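You operate a simulated robot arm through the tools that you are given. There is no shell and no other tool.

You run a simulated robot arm. Do the job below in one go: nothing can be reset, and whatever is moved stays where it is left.

Task
Set the heat pump to the two figures on its door note.
Fine: hold MODE to begin; floor first, MODE, then water, MODE again to store them; leave AWAY off.

The check looks at the end state, three seconds after you hand in, the way a careful person would. Anything else that was tipped, shoved, dropped, spilled or broken makes it a failure.

Robot
A 6-joint arm with a two-finger gripper, fixed in place. Base frame: the origin is on the floor under the middle of its stand, x ahead of it, y to its left, z up. Lengths are in cm, angles in degrees, forces in N, time in s.
It reaches about 141.7 cm from its shoulder. Its first joint turns from -166.0 to 166.0 degrees. Payload 3.43 kg.
The tool frame sits at the grasp point between the pads (the TCP): z along the fingers, y along the line on which they close. The tips reach 2 cm beyond it. The gripper opens to 19 cm; its body begins 24.8 cm behind the TCP.
Orientation is told as [roll, pitch, yaw] about the base's x, y, z axes, in that order, counted from this pose: with the fingers straight down and closing along the base's y, the tool's x points along the base's -x, its y along +y and its z along -z.

Tools
- The arm moves only by the tool drive_tool. Its argument "moves" is a list of rows, each a list of 7 numbers: the shift along the tool's x, y, z in mm, then the turn, a rotation vector about the tool's x, y, z in degrees, then the opening, from 0 (shut) to 1 (fully open). In form: [[tx, ty, tz, wx, wy, wz, fingers], ...]. A call has 1 to 20 rows; each row is the pose to reach, as a shift and turn from the pose commanded when the call began, along the tool's axes at that moment. Each row takes 0.2 s and may step no farther than 5 cm and 8.6 degrees from the row before; otherwise, or with a gripper value out of range, the whole call is refused. Where a pose cannot be reached the arm comes as near as it can. A force on the tool above 40 N (or 10 N above the force at the start of the call, whichever is more), or a blocked arm, ends the call early, and 0.2 s more pass. Each finger travels about 15.3 cm/s and halts on what it meets, pressing with about 44 N; the grip force reading is that of the motor and also rises with nothing between the fingers. The clock runs only during rows and for 0.2 s after the last one: add rows that repeat a pose to give the fingers time. The reply holds the time, the measured pose of the TCP, the force on the tool along the base axes, the opening and the grip force, in the units named above and with some noise, with the torque about the TCP (base axes, N m) and any sound that the robot's microphone picked up.
- Cameras (640 x 400 px; columns grow to the right, rows downward): "scene" is fixed at [5.23, 64.78, 167.69]; the picture's right is [-0.53, -0.85, 0.00], its down [-0.27, 0.17, -0.95] and it looks along [0.80, -0.50, -0.32] (base axes); focal length 316 px, centre (320, 200). "wrist" rides on the gripper at [7, -0.8, -28.8] in the tool frame; the picture's right is [0.12, 0.99, 0.00], its down [-0.96, 0.12, -0.25] and it looks along [-0.24, 0.03, 0.97] (tool axes); focal length 261 px, centre (320, 200). There is no depth. A picture from a camera that has moved, and an enlarged one, comes with that camera's place and axes in the base frame and with its lens. The place of the scene camera against the robot may be out by one fixed shift of up to 1.2 cm in any direction.
- snapshot(camera): a new picture of that camera. No time passes.
- slide_trunk(by): moves the trunk up (or, below 0, down) by that many cm; the arm rides with it, the base frame stays. It gives what a move gives, with no picture.
- enlarge(camera, box): a new picture of the part [left, top, right, bottom] of that camera's present view, enlarged. No time passes.
- finish_job(): hands the job in; it is judged then, once.

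Nothing tells you positions but the pictures and the camera data. Unless the task says otherwise, let go and move clear before handing in.

The tools are called after "Call:" by a JSON object that holds its "api" and its "payload". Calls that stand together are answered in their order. drive_tool: Moves the arm, as the interface text tells. Its arguments: {"type":"object","properties":{"moves":{"type":"array","items":{"type":"array","items":{"type":"number"}}}},"required":["moves"]} The other tools are called the same way: slide_trunk (by) moves the trunk up or down; snapshot (camera) takes a picture; enlarge (camera, box) takes an enlarged picture of a part of a camera's view; finish_job () hands the job in.

At the start:

```text
time_s: 0.0
eef_pos: [68.99, 14.6, 133.95]
ee_rot: [0.0, 0.1, 0.0]
force: [-0.5, -0.4, -0.2]
torque: [-0.02, 0.01, 0.02]
opening: 19.0
finger_force: 0.1
trunk travel left (down, up): [-32.5, 11.5]
```

scene: 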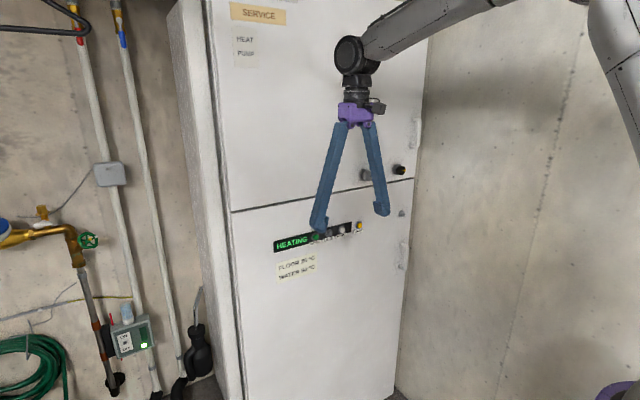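
wrist: 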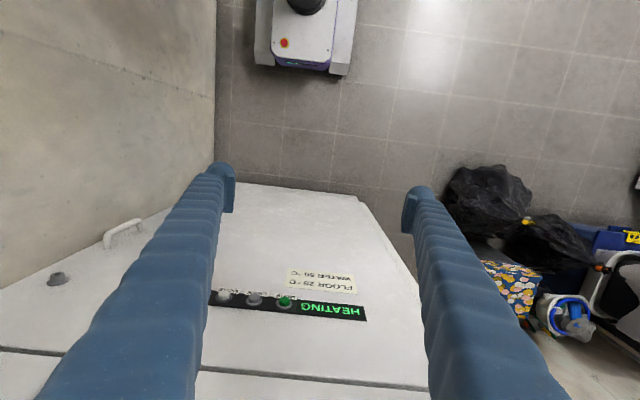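

I see a heat pump cabinet with a small panel (display "HEATING" and some knobs/buttons) and a note below it. I'll enlarge both views to read the note and the controls.

Call:
{"api": "enlarge", "payload": {"camera": "scene", "box": [260, 210, 380, 285]}}

Call:
{"api": "enlarge", "payload": {"camera": "wrist", "box": [200, 255, 380, 335]}}

Call:
{"api": "enlarge", "payload": {"camera": "scene", "box": [220, 0, 440, 140]}}

```text
5.33 times, centred on (320, 248) of scene
camera zoom: at [5.23, 64.78, 167.69], right [-0.53, -0.85, 0.0], down [-0.27, 0.17, -0.95], along [0.8, -0.5, -0.32], focal length 1683 px, centre (320, -53)
```

zoom: 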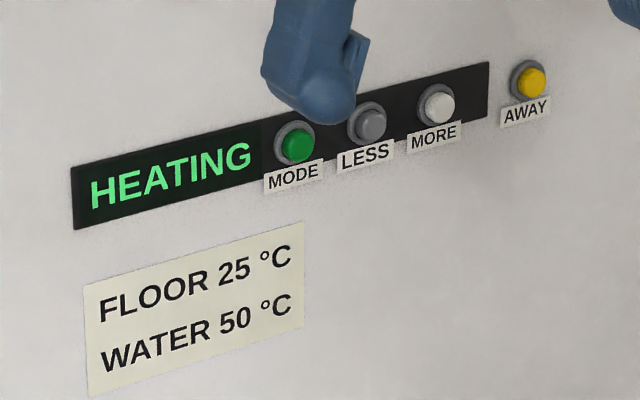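

```text
3.56 times, centred on (290, 295) of wrist
camera zoom: at [61.94, 13.7, 162.74], right [-0.12, 0.99, 0.0], down [0.96, 0.12, 0.25], along [0.24, 0.03, -0.97], focal length 927 px, centre (427, -138)
```

zoom: 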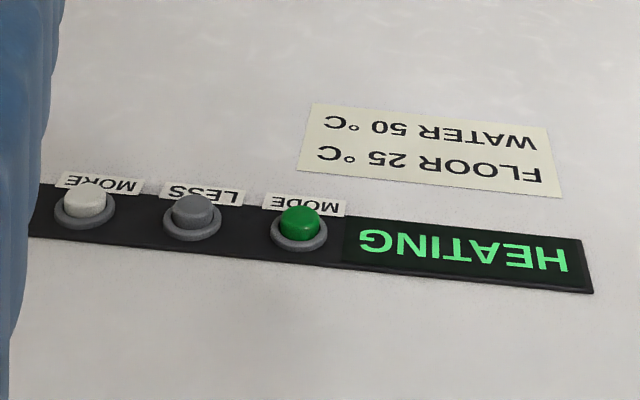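

```text
2.86 times, centred on (330, 70) of scene
camera zoom: at [5.23, 64.78, 167.69], right [-0.53, -0.85, 0.0], down [-0.27, 0.17, -0.95], along [0.8, -0.5, -0.32], focal length 902 px, centre (291, 571)
```

zoom: 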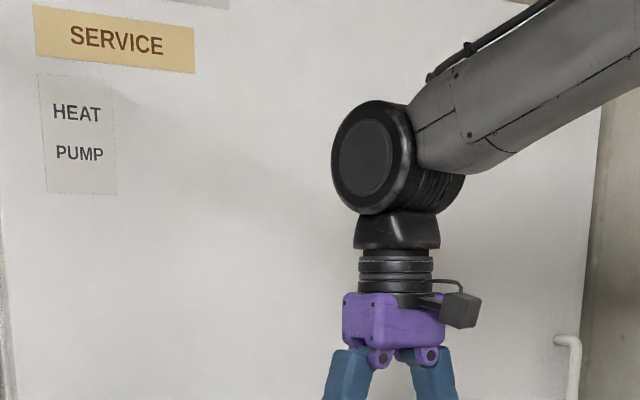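

The note reads FLOOR 25 °C and WATER 50 °C. The door faces -x at about x=96, with MODE near (95, 10.5, 117), LESS about 5.8 cm to its right and MORE about 5.8 cm beyond that. I'll close the fingers and start turning the tool to point at the door, staying well clear of it.

Call:
{"api": "drive_tool", "payload": {"moves": [[-8, -3, 0, 0, -8.2, 0, 0.6], [-16, -6, 0, 0, -16.4, 0, 0.3], [-24, -9, 0, 0, -24.6, 0, 0], [-32, -12, 0, 0, -32.8, 0, 0], [-40, -15, 0, 0, -41, 0, 0], [-48, -18, 0, 0, -49.2, 0, 0]]}}

```text
time_s: 1.6
eef_pos: [69.95, 10.03, 128.22]
ee_rot: [1.6, -38.5, -7.9]
force: [0.4, 0.0, -0.7]
torque: [-0.03, 0.04, 0.01]
opening: 0.02
finger_force: 34.0
out of reach, approached as far as the arm can: row 6
trunk travel left (down, up): [-32.5, 11.5]
stopped in row 6: the arm was blocked; the commanded pose is now the measured one
```

The arm stopped short with the tool partly tilted and reported a reach limit. I'll look at how it is folded before choosing the next move.

Call:
{"api": "snapshot", "payload": {"camera": "scene"}}

Call:
{"api": "snapshot", "payload": {"camera": "wrist"}}

```text
taken
```

scene: 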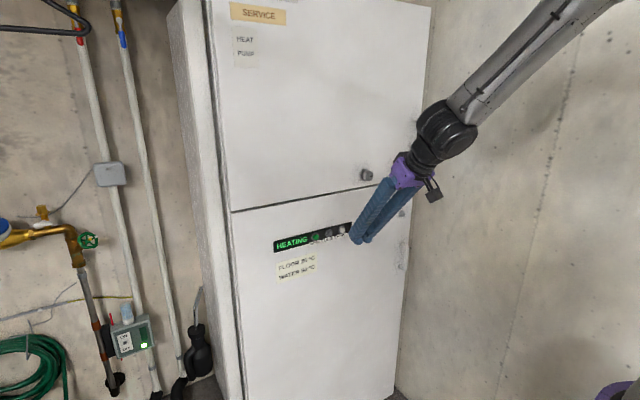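

```text
taken
camera wrist: at [46.5, 11.53, 146.38], right [0.03, 1.0, -0.05], down [0.6, 0.03, 0.8], along [0.8, -0.05, -0.6], focal length 261 px, centre (320, 200)
```

wrist: 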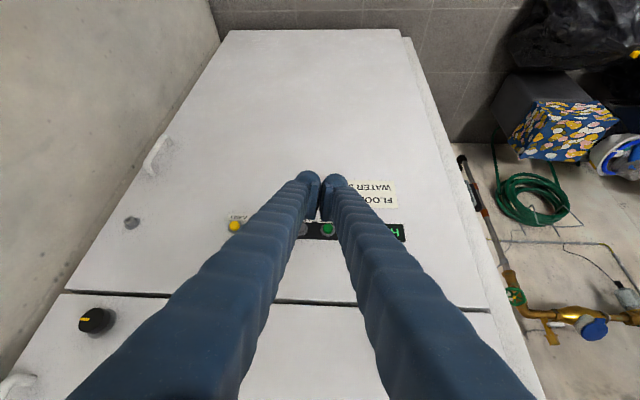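

The tool hit a fold limit because the wrist was too close to the base. I'll move it forward about 15 cm, still clear of the door, and straighten the yaw.

Call:
{"api": "drive_tool", "payload": {"moves": [[-23.3, 3.6, 18.6, -0.67, 0, -1.23, 0], [-46.5, 7.2, 37.2, -1.33, 0, -2.47, 0], [-69.8, 10.8, 55.8, -2.0, 0, -3.7, 0], [-93, 14.4, 74.4, -2.66, 0, -4.94, 0], [-116.3, 18, 93, -3.33, 0, -6.17, 0]]}}

```text
time_s: 2.8
eef_pos: [84.71, 10.49, 128.88]
ee_rot: [0.3, -39.1, 0.2]
force: [0.0, -0.2, -0.7]
torque: [-0.02, 0.02, 0.01]
opening: 0.0
finger_force: 34.4
trunk travel left (down, up): [-32.5, 11.5]
```

Yaw is now straight and the tool is tilted about 39°. I'll keep pitching toward horizontal while lowering toward the panel's height, staying about 6 cm off the door.

Call:
{"api": "drive_tool", "payload": {"moves": [[3.7, 0, 9.9, 0, -8.4, 0, 0], [7.4, 0, 19.8, 0, -16.8, 0, 0], [11.1, 0, 29.7, 0, -25.2, 0, 0], [14.8, 0, 39.6, 0, -33.6, 0, 0], [18.5, 0, 49.5, 0, -42, 0, 0], [22.3, 0, 59.2, 0, -50.4, 0, 0]]}}

```text
time_s: 4.2
eef_pos: [91.22, 11.97, 126.39]
ee_rot: [-73.5, -82.0, 72.6]
force: [-0.5, 2.0, 0.4]
torque: [-0.01, 0.06, -0.27]
opening: 0.0
finger_force: 33.8
out of reach, approached as far as the arm can: row 1, 2, 3, 4, 5, 6
trunk travel left (down, up): [-32.5, 11.5]
```

The arm drifted off the commanded path, is nearer the door than planned, and shows a small sideways force. I need to look before moving again.

Call:
{"api": "snapshot", "payload": {"camera": "scene"}}

Call:
{"api": "snapshot", "payload": {"camera": "wrist"}}

Call:
{"api": "enlarge", "payload": {"camera": "scene", "box": [250, 140, 450, 290]}}

```text
taken
```

scene: 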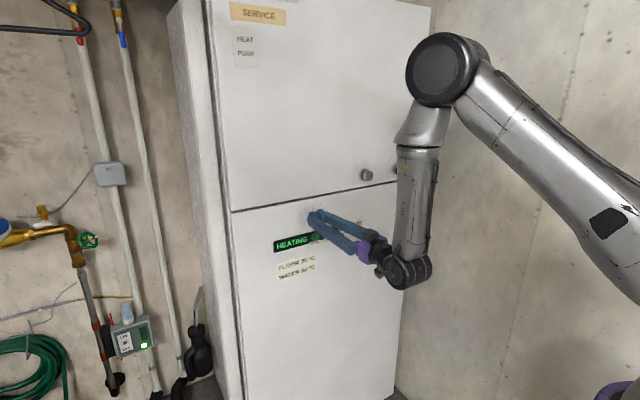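

```text
taken
camera wrist: at [62.11, 10.73, 120.71], right [0.01, 0.97, -0.25], down [-0.21, 0.25, 0.95], along [0.98, 0.05, 0.2], focal length 261 px, centre (320, 200)
```

wrist: 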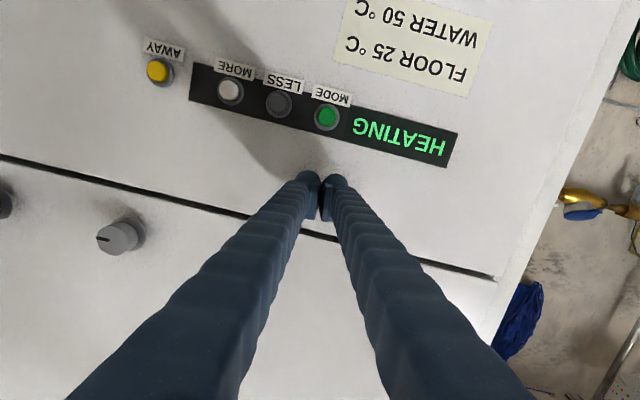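

```text
2.67 times, centred on (350, 215) of scene
camera zoom: at [5.23, 64.78, 167.69], right [-0.53, -0.85, 0.0], down [-0.27, 0.17, -0.95], along [0.8, -0.5, -0.32], focal length 842 px, centre (240, 160)
```

zoom: 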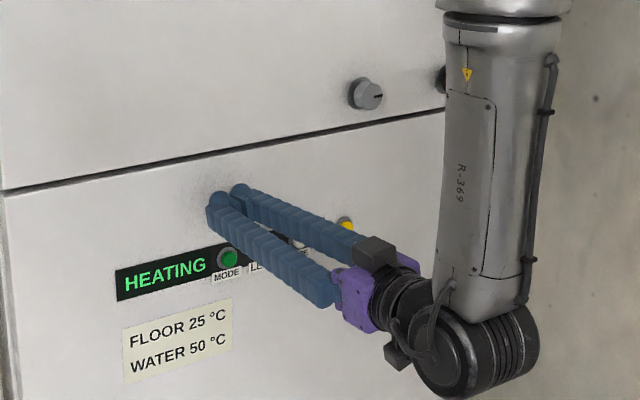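

The arm refolded itself with the forearm hanging down, and the tool now points almost straight at the door just above MODE. I'll hold for one step to see the settled pose and whether the force stays.

Call:
{"api": "drive_tool", "payload": {"moves": [[0, 0, 0, 0, 0, 0, 0]]}}

```text
time_s: 4.6
eef_pos: [91.03, 11.94, 126.67]
ee_rot: [-74.3, -82.1, 73.7]
force: [-0.6, -0.5, -0.3]
torque: [0.02, 0.01, 0.02]
opening: 0.0
finger_force: 34.1
trunk travel left (down, up): [-32.5, 11.5]
```

It settled free of contact at about (91.0, 11.9, 126.7), pointing at +x. I'll back off 3 cm, then use the trunk to lower straight down to the button height.

Call:
{"api": "drive_tool", "payload": {"moves": [[0, 0, -15, 0, 0, 0, 0], [0, 0, -30, 0, 0, 0, 0]]}}

Call:
{"api": "enlarge", "payload": {"camera": "wrist", "box": [130, 20, 470, 232]}}

```text
time_s: 5.2
eef_pos: [88.38, 12.28, 126.98]
ee_rot: [-74.6, -81.1, 73.8]
force: [-0.2, 0.7, 0.4]
torque: [0.01, 0.04, 0.0]
opening: 0.0
finger_force: 34.2
out of reach, approached as far as the arm can: row 2
trunk travel left (down, up): [-32.5, 11.5]
```

```text
1.88 times, centred on (300, 126) of wrist
camera zoom: at [59.31, 10.95, 121.35], right [0.01, 0.96, -0.26], down [-0.21, 0.26, 0.94], along [0.98, 0.05, 0.2], focal length 491 px, centre (358, 339)
```

zoom: 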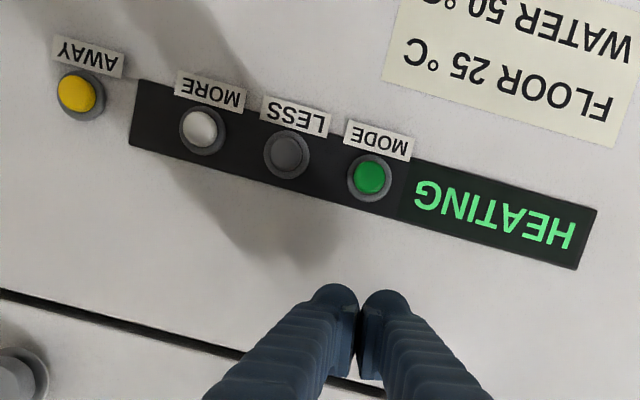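

The controls line up at z≈117.3: MODE y≈10.5, LESS y≈4.7, MORE y≈-1.3 and AWAY y≈-9.8, with cap faces near x≈95. I'll lower the arm in small steps toward a spot in front of MODE and level the roll on the way.

Call:
{"api": "drive_tool", "payload": {"moves": [[19.3, -0.6, 6, 0, 0, 1.6, 0], [38.6, -1.3, 10, 0, 0, 3.2, 0]]}}

```text
time_s: 5.8
eef_pos: [91.13, 11.55, 124.5]
ee_rot: [-69.9, -81.5, 68.9]
force: [-0.3, -0.3, 0.0]
torque: [-0.02, -0.04, 0.01]
opening: 0.0
finger_force: 34.0
out of reach, approached as far as the arm can: row 1, 2
trunk travel left (down, up): [-32.5, 11.5]
```

The downward move again met a limit at about (91.1, 11.6, 124.5). I'll look closely at the arm's posture to work out which joint is limiting.

Call:
{"api": "enlarge", "payload": {"camera": "scene", "box": [340, 10, 640, 310]}}

Call:
{"api": "snapshot", "payload": {"camera": "wrist"}}

```text
1.33 times, centred on (490, 160) of scene
camera zoom: at [5.23, 64.78, 167.69], right [-0.53, -0.85, 0.0], down [-0.27, 0.17, -0.95], along [0.8, -0.5, -0.32], focal length 421 px, centre (93, 253)
```

zoom: 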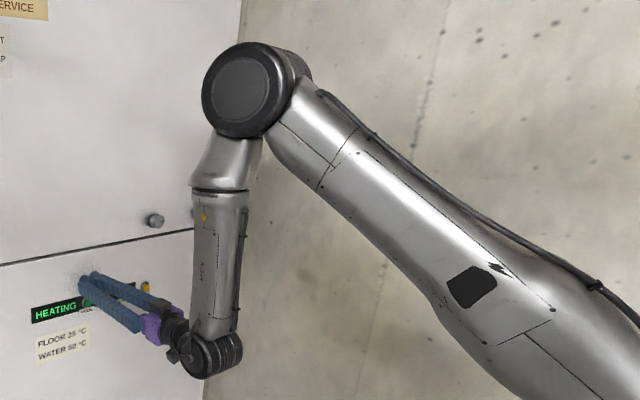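

```text
taken
camera wrist: at [62.12, 10.34, 119.23], right [0.01, 0.97, -0.26], down [-0.19, 0.25, 0.95], along [0.98, 0.04, 0.19], focal length 261 px, centre (320, 200)
```

wrist: 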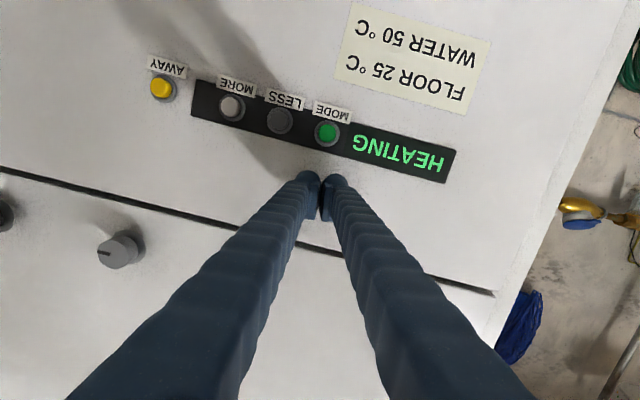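

The elbow is folded nearly to its limit because the wrist is level with the shoulder. Raising the trunk and then lowering the arm will open the elbow, so I'll raise the trunk 11 cm first.

Call:
{"api": "slide_trunk", "payload": {"by": 11}}

```text
time_s: 7.2
eef_pos: [91.18, 11.52, 135.56]
ee_rot: [-70.2, -81.4, 69.1]
force: [-0.8, 1.0, -0.4]
torque: [0.01, 0.0, -0.02]
opening: 0.0
finger_force: 34.2
trunk travel left (down, up): [-43.5, 0.5]
```

The trunk raised cleanly and the TCP is at (91.2, 11.5, 135.6). Now I'll step the arm straight down 4 cm and check that it follows.

Call:
{"api": "drive_tool", "payload": {"moves": [[19.8, 2.8, 1.0, 0, 0, 0, 0], [39.6, 5.6, 2.0, 0, 0, 0, 0]]}}

```text
time_s: 7.8
eef_pos: [91.71, 11.59, 131.87]
ee_rot: [-70.7, -80.7, 69.7]
force: [-0.4, -0.2, -0.1]
torque: [0.04, 0.01, -0.01]
opening: 0.0
finger_force: 34.0
out of reach, approached as far as the arm can: row 2
trunk travel left (down, up): [-43.5, 0.5]
```

The remaining limit seems tied to the forearm-roll joint rather than the elbow. Moving sideways toward y=0 should show whether that frees it, so I'll step 4 cm in -y at this height, away from any knobs.

Call:
{"api": "drive_tool", "payload": {"moves": [[3.0, -19.8, 0.4, 0, 0, 0, 0], [6.1, -39.6, 0.9, 0, 0, 0, 0]]}}

```text
time_s: 8.4
eef_pos: [91.72, 9.04, 132.27]
ee_rot: [-71.1, -80.8, 68.4]
force: [0.0, -0.6, -0.3]
torque: [-0.01, 0.04, 0.09]
opening: 0.0
finger_force: 34.1
out of reach, approached as far as the arm can: row 1, 2
trunk travel left (down, up): [-43.5, 0.5]
```

Moving toward -y is restricted too, so this refolded wrist posture, with the forearm rolled about 180°, won't do for LESS and MORE. I'll undo it by pitching the tool back down while retreating from the door, then lower the trunk and press with the tool at about 45°.

Call:
{"api": "drive_tool", "payload": {"moves": [[-10.8, 8.2, -10.7, 0, 8, 0, 0], [-21.6, 16.5, -21.4, 0, 16, 0, 0], [-32.4, 24.7, -32.1, 0, 24, 0, 0]]}}

```text
time_s: 9.2
eef_pos: [88.28, 12.22, 135.17]
ee_rot: [-17.4, -62.0, 14.6]
force: [-0.9, -0.4, 1.2]
torque: [0.0, 0.04, -0.02]
opening: 0.0
finger_force: 34.2
trunk travel left (down, up): [-43.5, 0.5]
```

That move followed exactly. The tool is now about 27° below horizontal at (88.3, 12.2, 135.2), and I'll keep pitching it down while backing off and rising.

Call:
{"api": "drive_tool", "payload": {"moves": [[-9.5, 4.7, -16.2, 0, 8, 0, 0], [-19.1, 9.4, -32.3, 0, 16, 0, 0], [-28.6, 14, -48.5, 0, 24, 0, 0]]}}

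```text
time_s: 10.0
eef_pos: [87.14, 13.51, 140.33]
ee_rot: [-16.7, -43.1, 13.5]
force: [-3.7, -0.7, -2.2]
torque: [0.02, -0.71, 0.09]
opening: 0.0
finger_force: 34.5
out of reach, approached as far as the arm can: row 3
trunk travel left (down, up): [-43.5, 0.5]
```

The tool is now about 44° below horizontal and near the wrist's straight-through point. I'll continue in smaller steps so the forearm roll can unwind.

Call:
{"api": "drive_tool", "payload": {"moves": [[-1.2, -1.3, -8.4, 0, 4, 0, 0], [-2.4, -2.6, -16.8, 0, 8, 0, 0], [-3.6, -3.9, -25.2, 0, 12, 0, 0], [-4.8, -5.2, -33.6, 0, 16, 0, 0]]}}

Call:
{"api": "snapshot", "payload": {"camera": "scene"}}

```text
time_s: 11.0
eef_pos: [84.14, 13.33, 141.84]
ee_rot: [-9.7, -26.1, 2.9]
force: [-0.3, 0.1, -0.6]
torque: [0.0, 0.03, -0.03]
opening: 0.0
finger_force: 33.9
trunk travel left (down, up): [-43.5, 0.5]
```

```text
taken
```

scene: 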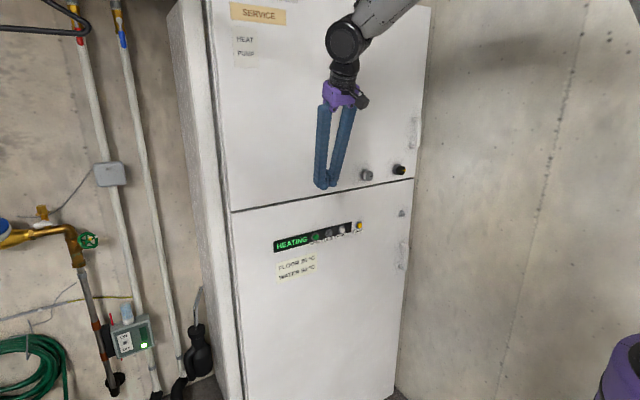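

The wrist is back in its original posture, clear of the door. I'll take out the leftover roll and yaw, then lower the trunk most of the way so a 45° approach is comfortable.

Call:
{"api": "drive_tool", "payload": {"moves": [[0, 0, 0, -2.8, 0, 0.88, 0], [0, 0, 0, -5.6, 0, 1.75, 0], [0, 0, 0, -8.41, 0, 2.63, 0]]}}

Call:
{"api": "slide_trunk", "payload": {"by": -25}}

```text
time_s: 11.8
eef_pos: [84.0, 13.3, 141.81]
ee_rot: [-0.1, -26.4, -0.2]
force: [0.2, -0.4, 0.3]
torque: [0.04, 0.0, -0.01]
opening: 0.01
finger_force: 34.2
trunk travel left (down, up): [-43.5, 0.5]
```

```text
time_s: 14.4
eef_pos: [84.05, 13.27, 116.87]
ee_rot: [0.0, -26.4, -0.1]
force: [-0.4, -0.3, 0.5]
torque: [0.02, 0.02, -0.05]
opening: 0.0
finger_force: 34.2
trunk travel left (down, up): [-18.5, 25.5]
```

The orientation is clean and the TCP is at (84.1, 13.3, 116.9). I'll lower the trunk another 18 cm, then raise and pitch the arm to the 45° pressing posture.

Call:
{"api": "slide_trunk", "payload": {"by": -18}}

```text
time_s: 16.4
eef_pos: [83.94, 13.29, 98.67]
ee_rot: [-0.1, -26.3, -0.1]
force: [0.7, 0.2, -0.1]
torque: [0.01, 0.03, 0.02]
opening: 0.0
finger_force: 34.4
trunk travel left (down, up): [-0.5, 43.5]
```

I'll now raise the arm in front of MODE and pitch it to 45°, keeping about 8 cm off the door.

Call:
{"api": "drive_tool", "payload": {"moves": [[-17.3, -1.8, -31, 0, -3.1, 0, 0], [-34.6, -3.7, -62.1, 0, -6.2, 0, 0], [-51.9, -5.5, -93.2, 0, -9.3, 0, 0], [-69.1, -7.3, -124.2, 0, -12.4, 0, 0], [-86.4, -9.2, -155.3, 0, -15.5, 0, 0], [-103.7, -11, -186.3, 0, -18.6, 0, 0]]}}

Call:
{"api": "snapshot", "payload": {"camera": "wrist"}}

Call:
{"api": "snapshot", "payload": {"camera": "scene"}}

```text
time_s: 17.8
eef_pos: [85.08, 12.35, 120.05]
ee_rot: [-0.2, -45.1, -0.1]
force: [-0.1, -0.4, -0.7]
torque: [-0.02, 0.0, -0.03]
opening: 0.0
finger_force: 34.3
trunk travel left (down, up): [-0.5, 43.5]
```

```text
taken
camera wrist: at [59.77, 11.52, 135.42], right [-0.08, 0.99, -0.09], down [0.5, 0.12, 0.86], along [0.86, 0.03, -0.51], focal length 261 px, centre (320, 200)
```

wrist: 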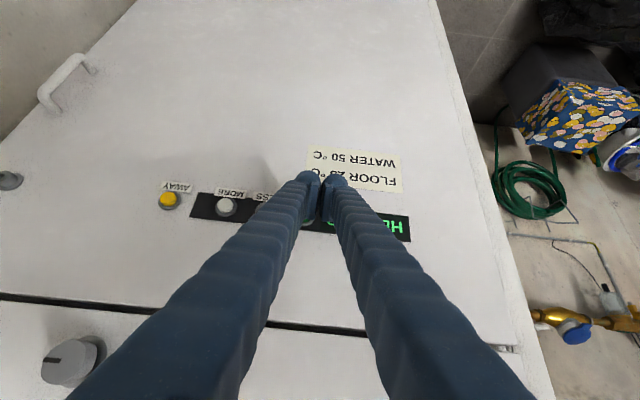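

```text
taken
```

scene: 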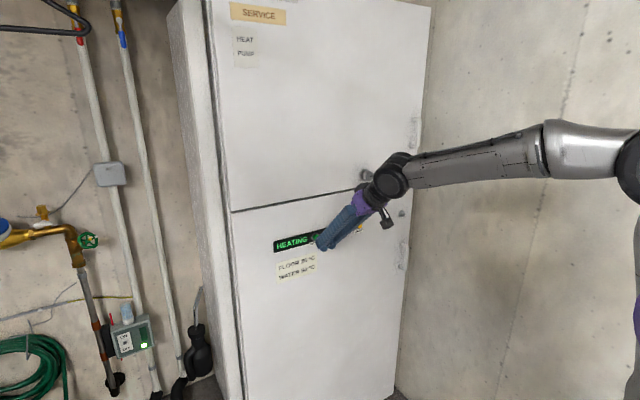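

The posture is comfortable and the display is visible from the scene camera. I'll zoom in to check where the fingertips sit relative to MODE.

Call:
{"api": "enlarge", "payload": {"camera": "scene", "box": [260, 190, 420, 290]}}

Call:
{"api": "enlarge", "payload": {"camera": "wrist", "box": [150, 140, 430, 315]}}

```text
4.00 times, centred on (340, 240) of scene
camera zoom: at [5.23, 64.78, 167.69], right [-0.53, -0.85, 0.0], down [-0.27, 0.17, -0.95], along [0.8, -0.5, -0.32], focal length 1262 px, centre (240, 40)
```

zoom: 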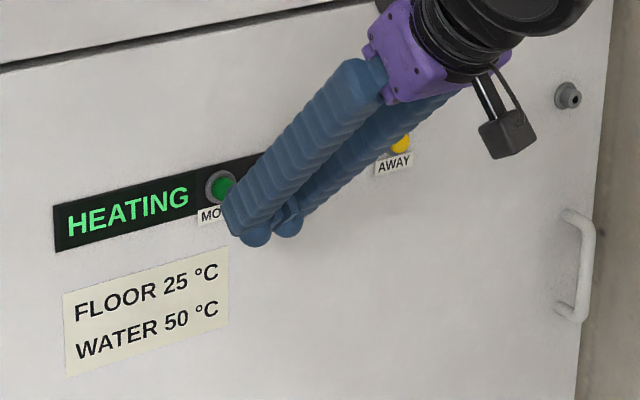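

```text
2.29 times, centred on (290, 228) of wrist
camera zoom: at [59.77, 11.52, 135.42], right [-0.08, 0.99, -0.09], down [0.5, 0.12, 0.86], along [0.86, 0.03, -0.51], focal length 596 px, centre (389, 137)
```

zoom: 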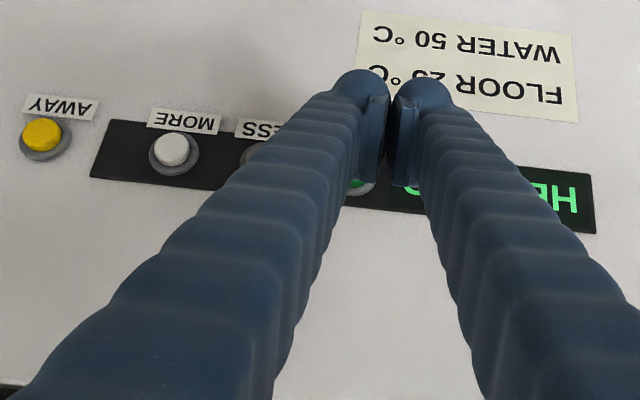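

The fingertips are thicker than I assumed, so I want a closer look at the leading corner before touching anything.

Call:
{"api": "enlarge", "payload": {"camera": "scene", "box": [300, 220, 348, 256]}}

Call:
{"api": "enlarge", "payload": {"camera": "wrist", "box": [270, 155, 370, 235]}}

```text
11.11 times, centred on (324, 238) of scene
camera zoom: at [5.23, 64.78, 167.69], right [-0.53, -0.85, 0.0], down [-0.27, 0.17, -0.95], along [0.8, -0.5, -0.32], focal length 3506 px, centre (276, -222)
```

zoom: 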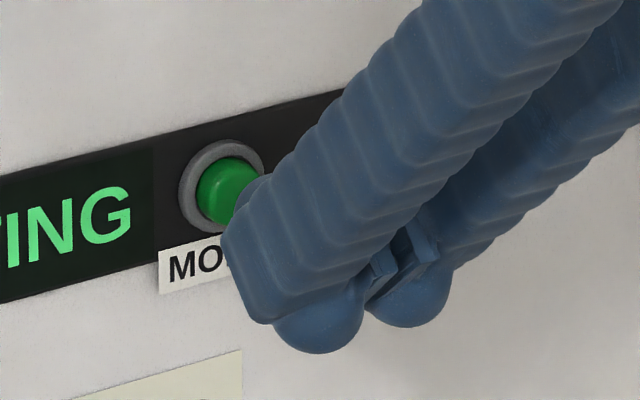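

```text
5.00 times, centred on (320, 195) of wrist
camera zoom: at [59.77, 11.52, 135.42], right [-0.08, 0.99, -0.09], down [0.5, 0.12, 0.86], along [0.86, 0.03, -0.51], focal length 1303 px, centre (320, 225)
```

zoom: 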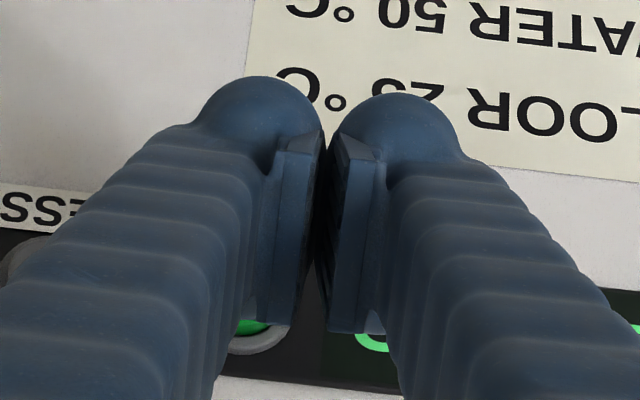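

Each finger ends in a blunt block with a nub on its back side. At 45° the leading edge is about 2.6 cm ahead of the TCP, at nearly the same height and 1.7 cm either side of centre. I'll bring the -y finger in front of MODE, about 3 cm short of contact.

Call:
{"api": "drive_tool", "payload": {"moves": [[-5, -0.7, 26, 0, 0, 0, 0], [-10.2, -1.5, 52, 0, 0, 0, 0], [-10.2, -1.5, 52, 0, 0, 0, 0]]}}

Call:
{"api": "enlarge", "payload": {"camera": "scene", "box": [284, 205, 364, 255]}}

Call:
{"api": "enlarge", "payload": {"camera": "wrist", "box": [240, 140, 400, 240]}}

```text
time_s: 18.6
eef_pos: [89.5, 11.89, 117.09]
ee_rot: [-0.2, -45.0, -0.2]
force: [0.1, -0.4, 0.5]
torque: [0.02, 0.02, 0.02]
opening: 0.0
finger_force: 34.8
trunk travel left (down, up): [-0.5, 43.5]
```

```text
8.00 times, centred on (324, 230) of scene
camera zoom: at [5.23, 64.78, 167.69], right [-0.53, -0.85, 0.0], down [-0.27, 0.17, -0.95], along [0.8, -0.5, -0.32], focal length 2524 px, centre (288, -40)
```

zoom: 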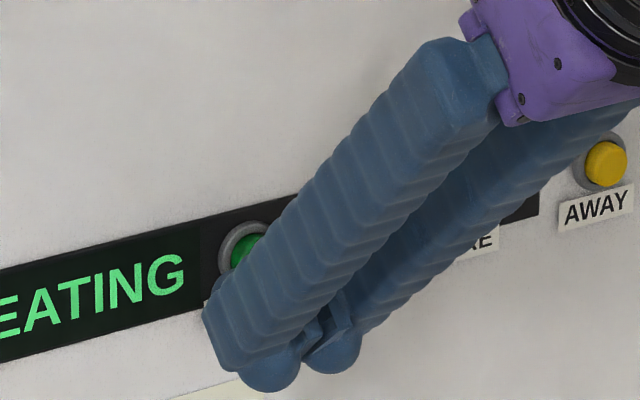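

```text
4.00 times, centred on (320, 190) of wrist
camera zoom: at [64.17, 11.26, 132.54], right [-0.08, 0.99, -0.09], down [0.51, 0.12, 0.85], along [0.86, 0.03, -0.51], focal length 1043 px, centre (320, 240)
```

zoom: 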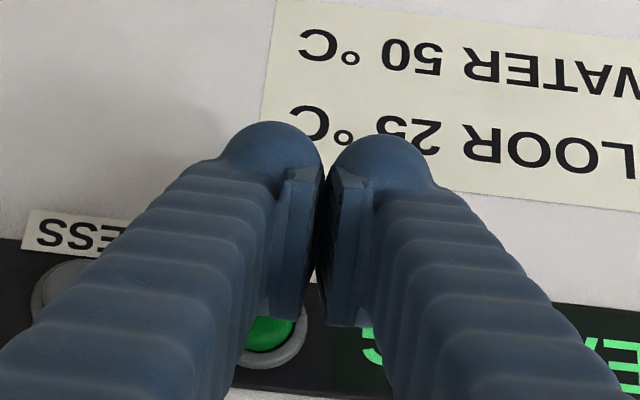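

The leading edge looks about 0.7 cm low relative to MODE. I'll raise it slightly and creep forward to about 1 cm from contact, then check again.

Call:
{"api": "drive_tool", "payload": {"moves": [[-11.3, 3, 0, 0, 0, 0, 0], [-16, 3, 5, 0, 0, 0, 0], [-16, 3, 5, 0, 0, 0, 0]]}}

Call:
{"api": "enlarge", "payload": {"camera": "scene", "box": [284, 205, 364, 255]}}

Call:
{"api": "enlarge", "payload": {"camera": "wrist", "box": [240, 140, 400, 240]}}

```text
time_s: 19.4
eef_pos: [90.88, 12.14, 118.03]
ee_rot: [-0.1, -45.0, -0.1]
force: [-0.1, 0.2, -0.6]
torque: [-0.05, 0.0, 0.01]
opening: 0.0
finger_force: 34.5
trunk travel left (down, up): [-0.5, 43.5]
```

```text
8.00 times, centred on (324, 230) of scene
camera zoom: at [5.23, 64.78, 167.69], right [-0.53, -0.85, 0.0], down [-0.27, 0.17, -0.95], along [0.8, -0.5, -0.32], focal length 2524 px, centre (288, -40)
```

zoom: 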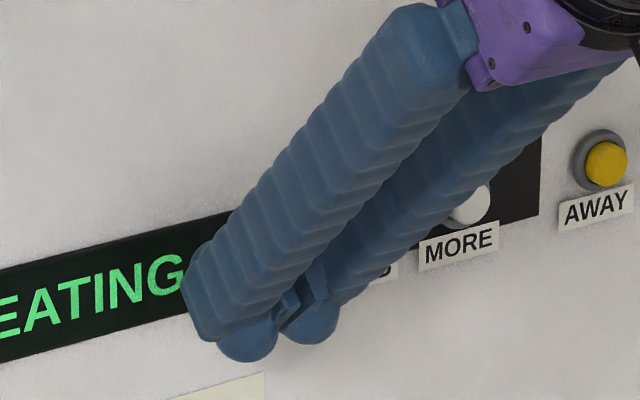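

```text
4.00 times, centred on (320, 190) of wrist
camera zoom: at [65.58, 11.52, 133.43], right [-0.08, 0.99, -0.09], down [0.51, 0.12, 0.86], along [0.86, 0.03, -0.51], focal length 1043 px, centre (320, 240)
```

zoom: 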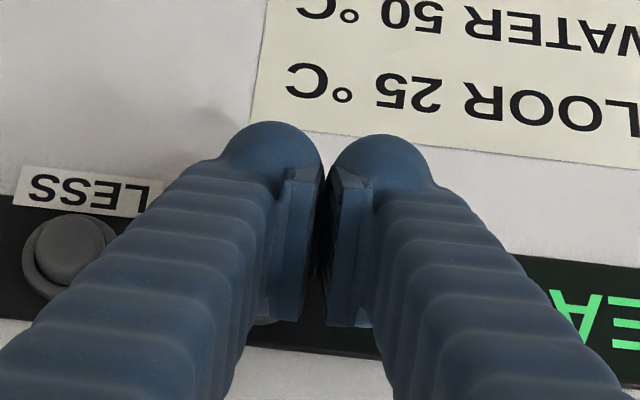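

The edge is lined up with MODE and nothing is touching. I'll creep forward in 2 mm steps and watch the force.

Call:
{"api": "drive_tool", "payload": {"moves": [[-1.4, 0, 1.4, 0, 0, 0, 0], [-2.8, 0, 2.8, 0, 0, 0, 0], [-4.2, 0, 4.2, 0, 0, 0, 0]]}}

```text
time_s: 20.2
eef_pos: [91.45, 12.32, 117.93]
ee_rot: [-0.2, -44.9, -0.1]
force: [0.0, -0.5, -0.4]
torque: [-0.03, -0.01, -0.02]
opening: 0.0
finger_force: 34.5
trunk travel left (down, up): [-0.5, 43.5]
```

Call:
{"api": "drive_tool", "payload": {"moves": [[-1.4, 0, 1.4, 0, 0, 0, 0], [-2.8, 0, 2.8, 0, 0, 0, 0], [-4.2, 0, 4.2, 0, 0, 0, 0]]}}

Call:
{"api": "enlarge", "payload": {"camera": "scene", "box": [270, 205, 350, 255]}}

```text
time_s: 21.0
eef_pos: [92.06, 12.25, 117.9]
ee_rot: [-0.2, -45.0, -0.1]
force: [-2.5, 0.9, 0.2]
torque: [0.02, -0.04, -0.01]
opening: 0.01
finger_force: 34.2
trunk travel left (down, up): [-0.5, 43.5]
```

```text
8.00 times, centred on (310, 230) of scene
camera zoom: at [5.23, 64.78, 167.69], right [-0.53, -0.85, 0.0], down [-0.27, 0.17, -0.95], along [0.8, -0.5, -0.32], focal length 2524 px, centre (400, -40)
```

zoom: 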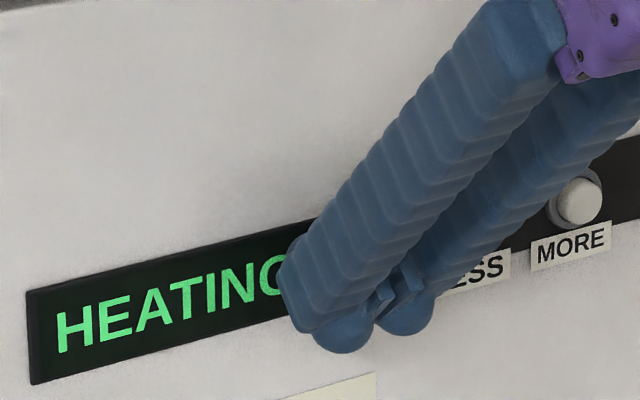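

There is a light 2.5 N contact on MODE. I'll press in a few millimetres and hold for about 2 s, then check the display while still holding.

Call:
{"api": "drive_tool", "payload": {"moves": [[-1.1, 0, 1.1, 0, 0, 0, 0], [-2.1, 0, 2.1, 0, 0, 0, 0], [-2.8, 0, 2.8, 0, 0, 0, 0], [-2.8, 0, 2.8, 0, 0, 0, 0], [-2.8, 0, 2.8, 0, 0, 0, 0], [-2.8, 0, 2.8, 0, 0, 0, 0], [-2.8, 0, 2.8, 0, 0, 0, 0], [-2.8, 0, 2.8, 0, 0, 0, 0], [-2.8, 0, 2.8, 0, 0, 0, 0], [-2.8, 0, 2.8, 0, 0, 0, 0]]}}

Call:
{"api": "enlarge", "payload": {"camera": "scene", "box": [270, 205, 350, 255]}}

```text
time_s: 23.2
eef_pos: [92.48, 12.36, 117.89]
ee_rot: [-0.2, -44.9, -0.1]
force: [-4.2, -1.2, 1.5]
torque: [-0.01, -0.04, -0.05]
opening: 0.0
finger_force: 34.6
trunk travel left (down, up): [-0.5, 43.5]
heard: click
```

```text
8.00 times, centred on (310, 230) of scene
camera zoom: at [5.23, 64.78, 167.69], right [-0.53, -0.85, 0.0], down [-0.27, 0.17, -0.95], along [0.8, -0.5, -0.32], focal length 2524 px, centre (400, -40)
```

zoom: 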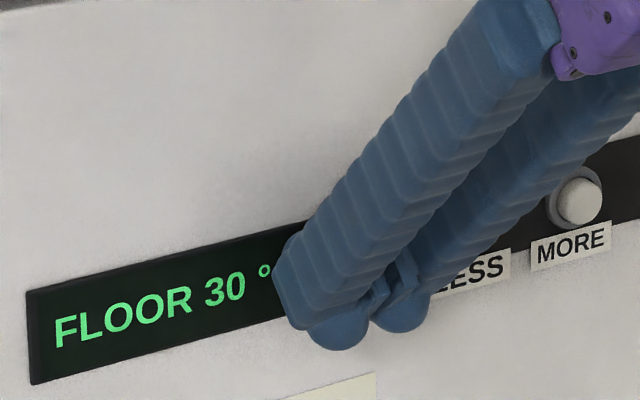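

MODE clicked and the display now shows FLOOR 30 °C, so setting mode is on and I need to bring it down to 25 with LESS. I'll back off MODE cleanly and check the display.

Call:
{"api": "drive_tool", "payload": {"moves": [[10, 0, -10, 0, 0, 0, 0], [21, 0, -21, 0, 0, 0, 0], [32, 0, -32, 0, 0, 0, 0]]}}

Call:
{"api": "enlarge", "payload": {"camera": "scene", "box": [260, 200, 380, 275]}}

```text
time_s: 24.0
eef_pos: [88.06, 12.38, 118.03]
ee_rot: [-0.1, -44.9, -0.1]
force: [-0.2, -0.6, -0.1]
torque: [-0.02, 0.01, -0.07]
opening: 0.01
finger_force: 34.0
trunk travel left (down, up): [-0.5, 43.5]
```

```text
5.33 times, centred on (320, 238) of scene
camera zoom: at [5.23, 64.78, 167.69], right [-0.53, -0.85, 0.0], down [-0.27, 0.17, -0.95], along [0.8, -0.5, -0.32], focal length 1683 px, centre (320, 0)
```

zoom: 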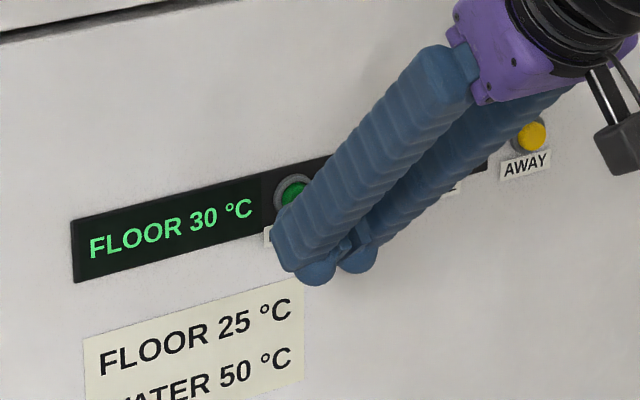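

The display holds at FLOOR 30 °C. I'll slide across toward LESS and part the fingers about 5.7 cm, so the +y finger faces LESS and the other falls in the gap between MORE and AWAY.

Call:
{"api": "drive_tool", "payload": {"moves": [[0, -32, 0, 0, 0, 0, 0.1], [0, -64, 0, 0, 0, 0, 0.2], [0, -96, 0, 0, 0, 0, 0.3], [0, -128, 0, 0, 0, 0, 0.3], [0, -128, 0, 0, 0, 0, 0.3], [0, -128, 0, 0, 0, 0, 0.3]]}}

Call:
{"api": "enlarge", "payload": {"camera": "scene", "box": [270, 200, 390, 275]}}

Call:
{"api": "enlarge", "payload": {"camera": "wrist", "box": [190, 100, 450, 263]}}

```text
time_s: 25.4
eef_pos: [87.81, -0.48, 117.98]
ee_rot: [-0.1, -45.0, -0.1]
force: [0.2, -0.5, 0.5]
torque: [0.05, 0.0, 0.05]
opening: 5.68
finger_force: 0.0
trunk travel left (down, up): [-0.5, 43.5]
```

```text
5.33 times, centred on (330, 238) of scene
camera zoom: at [5.23, 64.78, 167.69], right [-0.53, -0.85, 0.0], down [-0.27, 0.17, -0.95], along [0.8, -0.5, -0.32], focal length 1683 px, centre (267, 0)
```

zoom: 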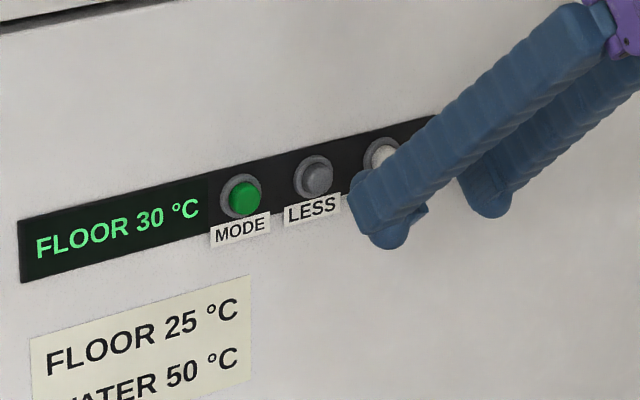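

```text
2.45 times, centred on (320, 182) of wrist
camera zoom: at [62.57, -1.21, 133.39], right [-0.08, 0.99, -0.09], down [0.51, 0.12, 0.85], along [0.86, 0.03, -0.51], focal length 640 px, centre (320, 245)
```

zoom: 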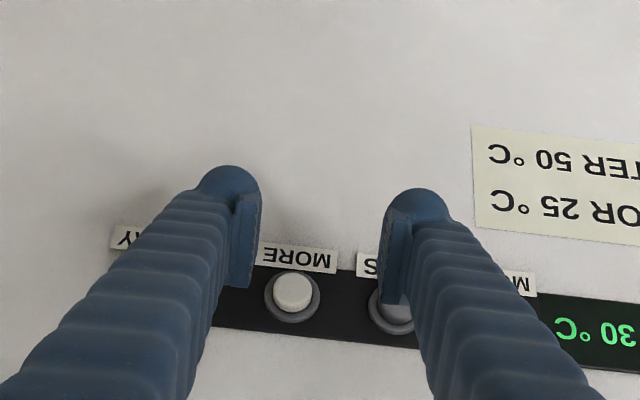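

The fingers are parted, with LESS ahead of the +y finger and the -y finger lined up with the gap between MORE and AWAY. I'll advance to about 1 cm before contact and verify.

Call:
{"api": "drive_tool", "payload": {"moves": [[-10, 0, 10, 0, 0, 0, 0.3], [-20, 0, 20, 0, 0, 0, 0.3], [-20, 0, 20, 0, 0, 0, 0.3]]}}

Call:
{"api": "enlarge", "payload": {"camera": "scene", "box": [300, 200, 380, 250]}}

Call:
{"api": "enlarge", "payload": {"camera": "wrist", "box": [220, 130, 420, 255]}}

```text
time_s: 26.2
eef_pos: [90.69, -0.44, 117.92]
ee_rot: [-0.2, -45.0, -0.1]
force: [0.6, -0.5, 0.1]
torque: [-0.02, 0.04, -0.05]
opening: 5.71
finger_force: 0.1
trunk travel left (down, up): [-0.5, 43.5]
```

```text
8.00 times, centred on (340, 225) of scene
camera zoom: at [5.23, 64.78, 167.69], right [-0.53, -0.85, 0.0], down [-0.27, 0.17, -0.95], along [0.8, -0.5, -0.32], focal length 2524 px, centre (160, 0)
```

zoom: 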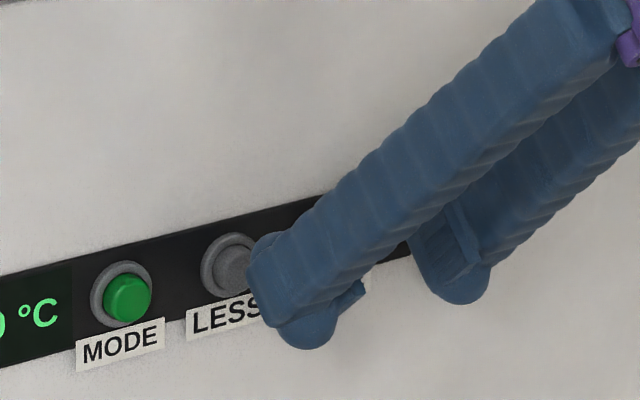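

```text
3.20 times, centred on (320, 192) of wrist
camera zoom: at [65.41, -1.24, 133.41], right [-0.08, 0.99, -0.09], down [0.51, 0.12, 0.85], along [0.86, 0.03, -0.51], focal length 834 px, centre (320, 224)
```

zoom: 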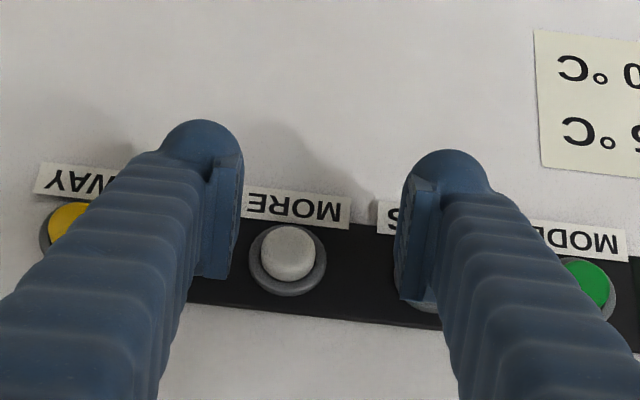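

The finger's leading edge is about 0.9 cm too far right of LESS and slightly high. I'll widen the opening a little to shift it onto LESS, which also keeps the other finger midway between MORE and AWAY, and lower it 4 mm.

Call:
{"api": "drive_tool", "payload": {"moves": [[2.8, 0, 2.8, 0, 0, 0, 0.385], [2.8, 0, 2.8, 0, 0, 0, 0.385], [2.8, 0, 2.8, 0, 0, 0, 0.385]]}}

Call:
{"api": "enlarge", "payload": {"camera": "scene", "box": [300, 200, 380, 250]}}

Call:
{"api": "enlarge", "payload": {"camera": "wrist", "box": [220, 130, 420, 255]}}

```text
time_s: 27.0
eef_pos: [90.74, -0.4, 117.46]
ee_rot: [-0.2, -45.1, -0.1]
force: [0.2, 0.9, 0.7]
torque: [-0.03, -0.01, -0.02]
opening: 7.3
finger_force: 0.1
trunk travel left (down, up): [-0.5, 43.5]
```

```text
8.00 times, centred on (340, 225) of scene
camera zoom: at [5.23, 64.78, 167.69], right [-0.53, -0.85, 0.0], down [-0.27, 0.17, -0.95], along [0.8, -0.5, -0.32], focal length 2524 px, centre (160, 0)
```

zoom: 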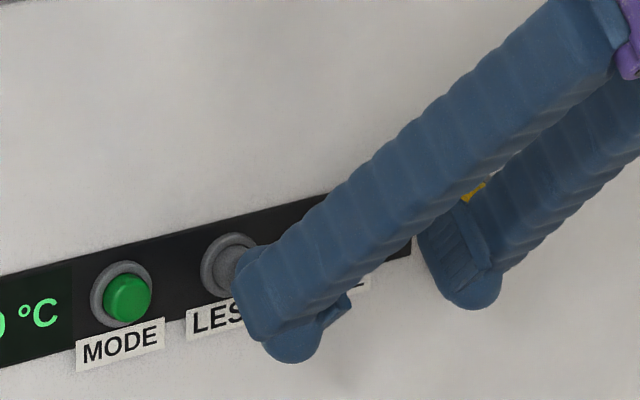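

```text
3.20 times, centred on (320, 192) of wrist
camera zoom: at [65.43, -1.18, 132.9], right [-0.08, 0.99, -0.09], down [0.51, 0.12, 0.85], along [0.86, 0.03, -0.51], focal length 834 px, centre (320, 224)
```

zoom: 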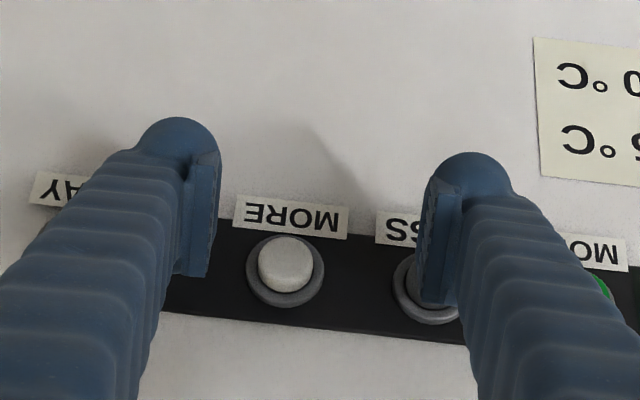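

LESS is now well centred under the +y finger, and the -y finger sits clear between MORE and AWAY. I'll make one short press, back off, and read the display.

Call:
{"api": "drive_tool", "payload": {"moves": [[-5.7, 0, 5.7, 0, 0, 0, 0.385], [-9.2, 0, 9.2, 0, 0, 0, 0.385], [-12.2, 0, 12.2, 0, 0, 0, 0.385]]}}

Call:
{"api": "enlarge", "payload": {"camera": "scene", "box": [270, 200, 390, 275]}}

```text
time_s: 27.8
eef_pos: [92.54, -0.42, 117.62]
ee_rot: [-0.1, -45.1, 0.0]
force: [-4.6, 0.2, -0.3]
torque: [-0.05, -0.02, 0.19]
opening: 7.34
finger_force: 0.2
trunk travel left (down, up): [-0.5, 43.5]
heard: click
```

```text
5.33 times, centred on (330, 238) of scene
camera zoom: at [5.23, 64.78, 167.69], right [-0.53, -0.85, 0.0], down [-0.27, 0.17, -0.95], along [0.8, -0.5, -0.32], focal length 1683 px, centre (267, 0)
```

zoom: 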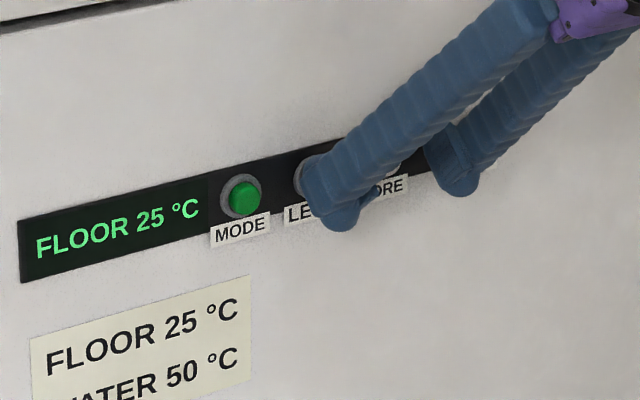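

One click brought it straight to FLOOR 25 °C, so it moves in steps of 5. I'll back off at once and confirm it holds.

Call:
{"api": "drive_tool", "payload": {"moves": [[15, 0, -15, 0, 0, 0, 0.385], [31, 0, -31, 0, 0, 0, 0.385]]}}

Call:
{"api": "enlarge", "payload": {"camera": "scene", "box": [270, 200, 390, 275]}}

```text
time_s: 28.4
eef_pos: [88.2, -0.58, 117.5]
ee_rot: [-0.2, -45.0, 0.0]
force: [-0.4, -0.1, 0.0]
torque: [0.02, 0.0, -0.02]
opening: 7.32
finger_force: 0.0
trunk travel left (down, up): [-0.5, 43.5]
```

```text
5.33 times, centred on (330, 238) of scene
camera zoom: at [5.23, 64.78, 167.69], right [-0.53, -0.85, 0.0], down [-0.27, 0.17, -0.95], along [0.8, -0.5, -0.32], focal length 1683 px, centre (267, 0)
```

zoom: 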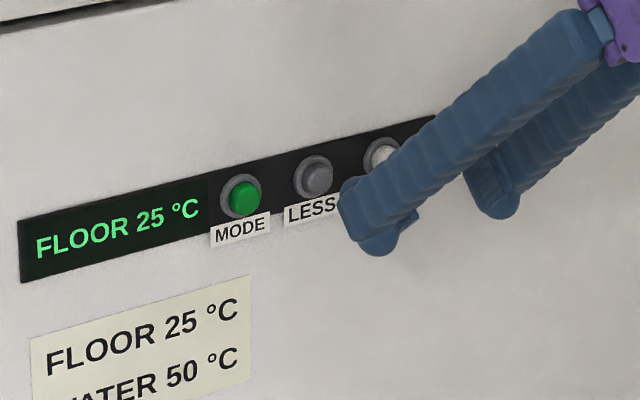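

FLOOR 25 °C holds. Next I'll close the fingers and go back in front of MODE at the same offset as before for a short press.

Call:
{"api": "drive_tool", "payload": {"moves": [[0, 32, 0, 0, 0, 0, 0.2], [-1, 64, -1, 0, 0, 0, 0], [-2, 96, -2, 0, 0, 0, 0], [-2.1, 127, -2.1, 0, 0, 0, 0], [-2.1, 127, -2.1, 0, 0, 0, 0], [-2.1, 127, -2.1, 0, 0, 0, 0]]}}

Call:
{"api": "enlarge", "payload": {"camera": "scene", "box": [260, 200, 380, 275]}}

```text
time_s: 29.8
eef_pos: [88.06, 11.94, 117.69]
ee_rot: [-0.1, -45.0, -0.1]
force: [0.0, -0.5, 0.4]
torque: [-0.01, 0.02, -0.03]
opening: 0.0
finger_force: 34.5
trunk travel left (down, up): [-0.5, 43.5]
```

```text
5.33 times, centred on (320, 238) of scene
camera zoom: at [5.23, 64.78, 167.69], right [-0.53, -0.85, 0.0], down [-0.27, 0.17, -0.95], along [0.8, -0.5, -0.32], focal length 1683 px, centre (320, 0)
```

zoom: 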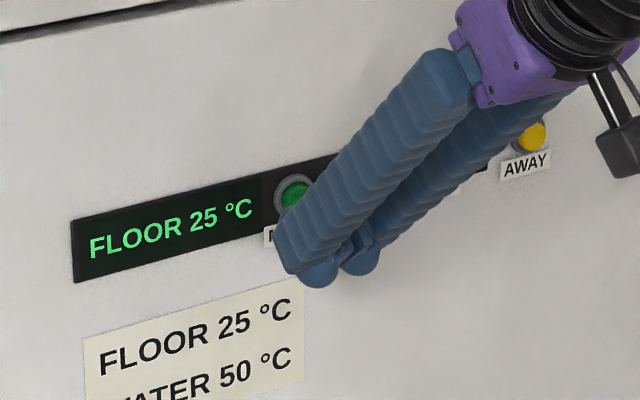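

I'm in the same position in front of MODE as before. I'll make one brief press and withdraw in a single move.

Call:
{"api": "drive_tool", "payload": {"moves": [[-14.1, 2, 14.1, 0, 0, 0, 0], [-23.3, 2, 23.3, 0, 0, 0, 0], [-28.3, 2, 28.3, 0, 0, 0, 0], [-31.8, 2, 31.8, 0, 0, 0, 0], [-31.8, 2, 31.8, 0, 0, 0, 0], [-21, 2, 21, 0, 0, 0, 0], [-7, 2, 7, 0, 0, 0, 0]]}}

Call:
{"api": "enlarge", "payload": {"camera": "scene", "box": [260, 200, 380, 275]}}

```text
time_s: 31.4
eef_pos: [88.96, 12.48, 117.85]
ee_rot: [-0.2, -45.0, -0.1]
force: [0.6, -0.8, -0.2]
torque: [-0.02, 0.02, -0.01]
opening: 0.0
finger_force: 34.3
trunk travel left (down, up): [-0.5, 43.5]
heard: click
```

```text
5.33 times, centred on (320, 238) of scene
camera zoom: at [5.23, 64.78, 167.69], right [-0.53, -0.85, 0.0], down [-0.27, 0.17, -0.95], along [0.8, -0.5, -0.32], focal length 1683 px, centre (320, 0)
```

zoom: 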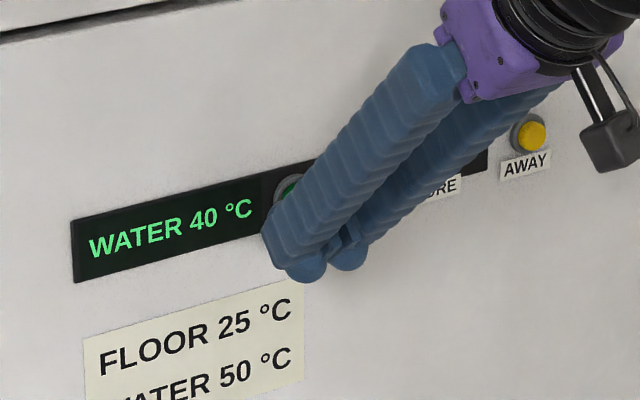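

The display shows WATER 40 °C, so MORE needs two presses. I'll back off and move across so the closed +y finger faces MORE, which keeps the other finger well short of AWAY.

Call:
{"api": "drive_tool", "payload": {"moves": [[8, -20, -6, 0, 0, 0, 0], [8, -54, -6, 0, 0, 0, 0], [8, -88, -6, 0, 0, 0, 0], [8, -122, -6, 0, 0, 0, 0], [8, -152, -6, 0, 0, 0, 0], [8, -152, -6, 0, 0, 0, 0]]}}

Call:
{"api": "enlarge", "payload": {"camera": "scene", "box": [300, 195, 396, 255]}}

Call:
{"api": "enlarge", "payload": {"camera": "wrist", "box": [220, 130, 420, 255]}}

```text
time_s: 32.8
eef_pos: [88.19, -2.72, 117.55]
ee_rot: [-0.1, -45.0, -0.1]
force: [0.4, -0.1, 0.4]
torque: [0.04, 0.0, 0.02]
opening: 0.03
finger_force: 33.8
trunk travel left (down, up): [-0.5, 43.5]
```

```text
6.67 times, centred on (348, 225) of scene
camera zoom: at [5.23, 64.78, 167.69], right [-0.53, -0.85, 0.0], down [-0.27, 0.17, -0.95], along [0.8, -0.5, -0.32], focal length 2104 px, centre (133, 33)
```

zoom: 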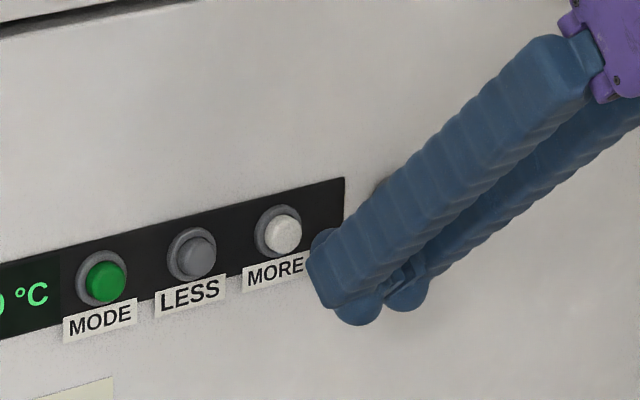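

```text
3.20 times, centred on (320, 192) of wrist
camera zoom: at [62.91, -3.55, 133.07], right [-0.08, 0.99, -0.09], down [0.51, 0.12, 0.86], along [0.86, 0.03, -0.51], focal length 834 px, centre (320, 224)
```

zoom: 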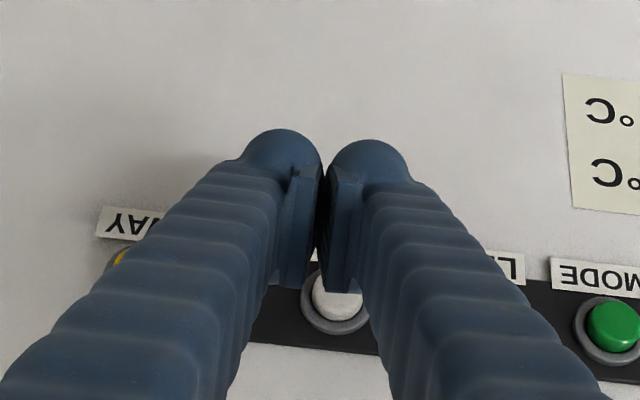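

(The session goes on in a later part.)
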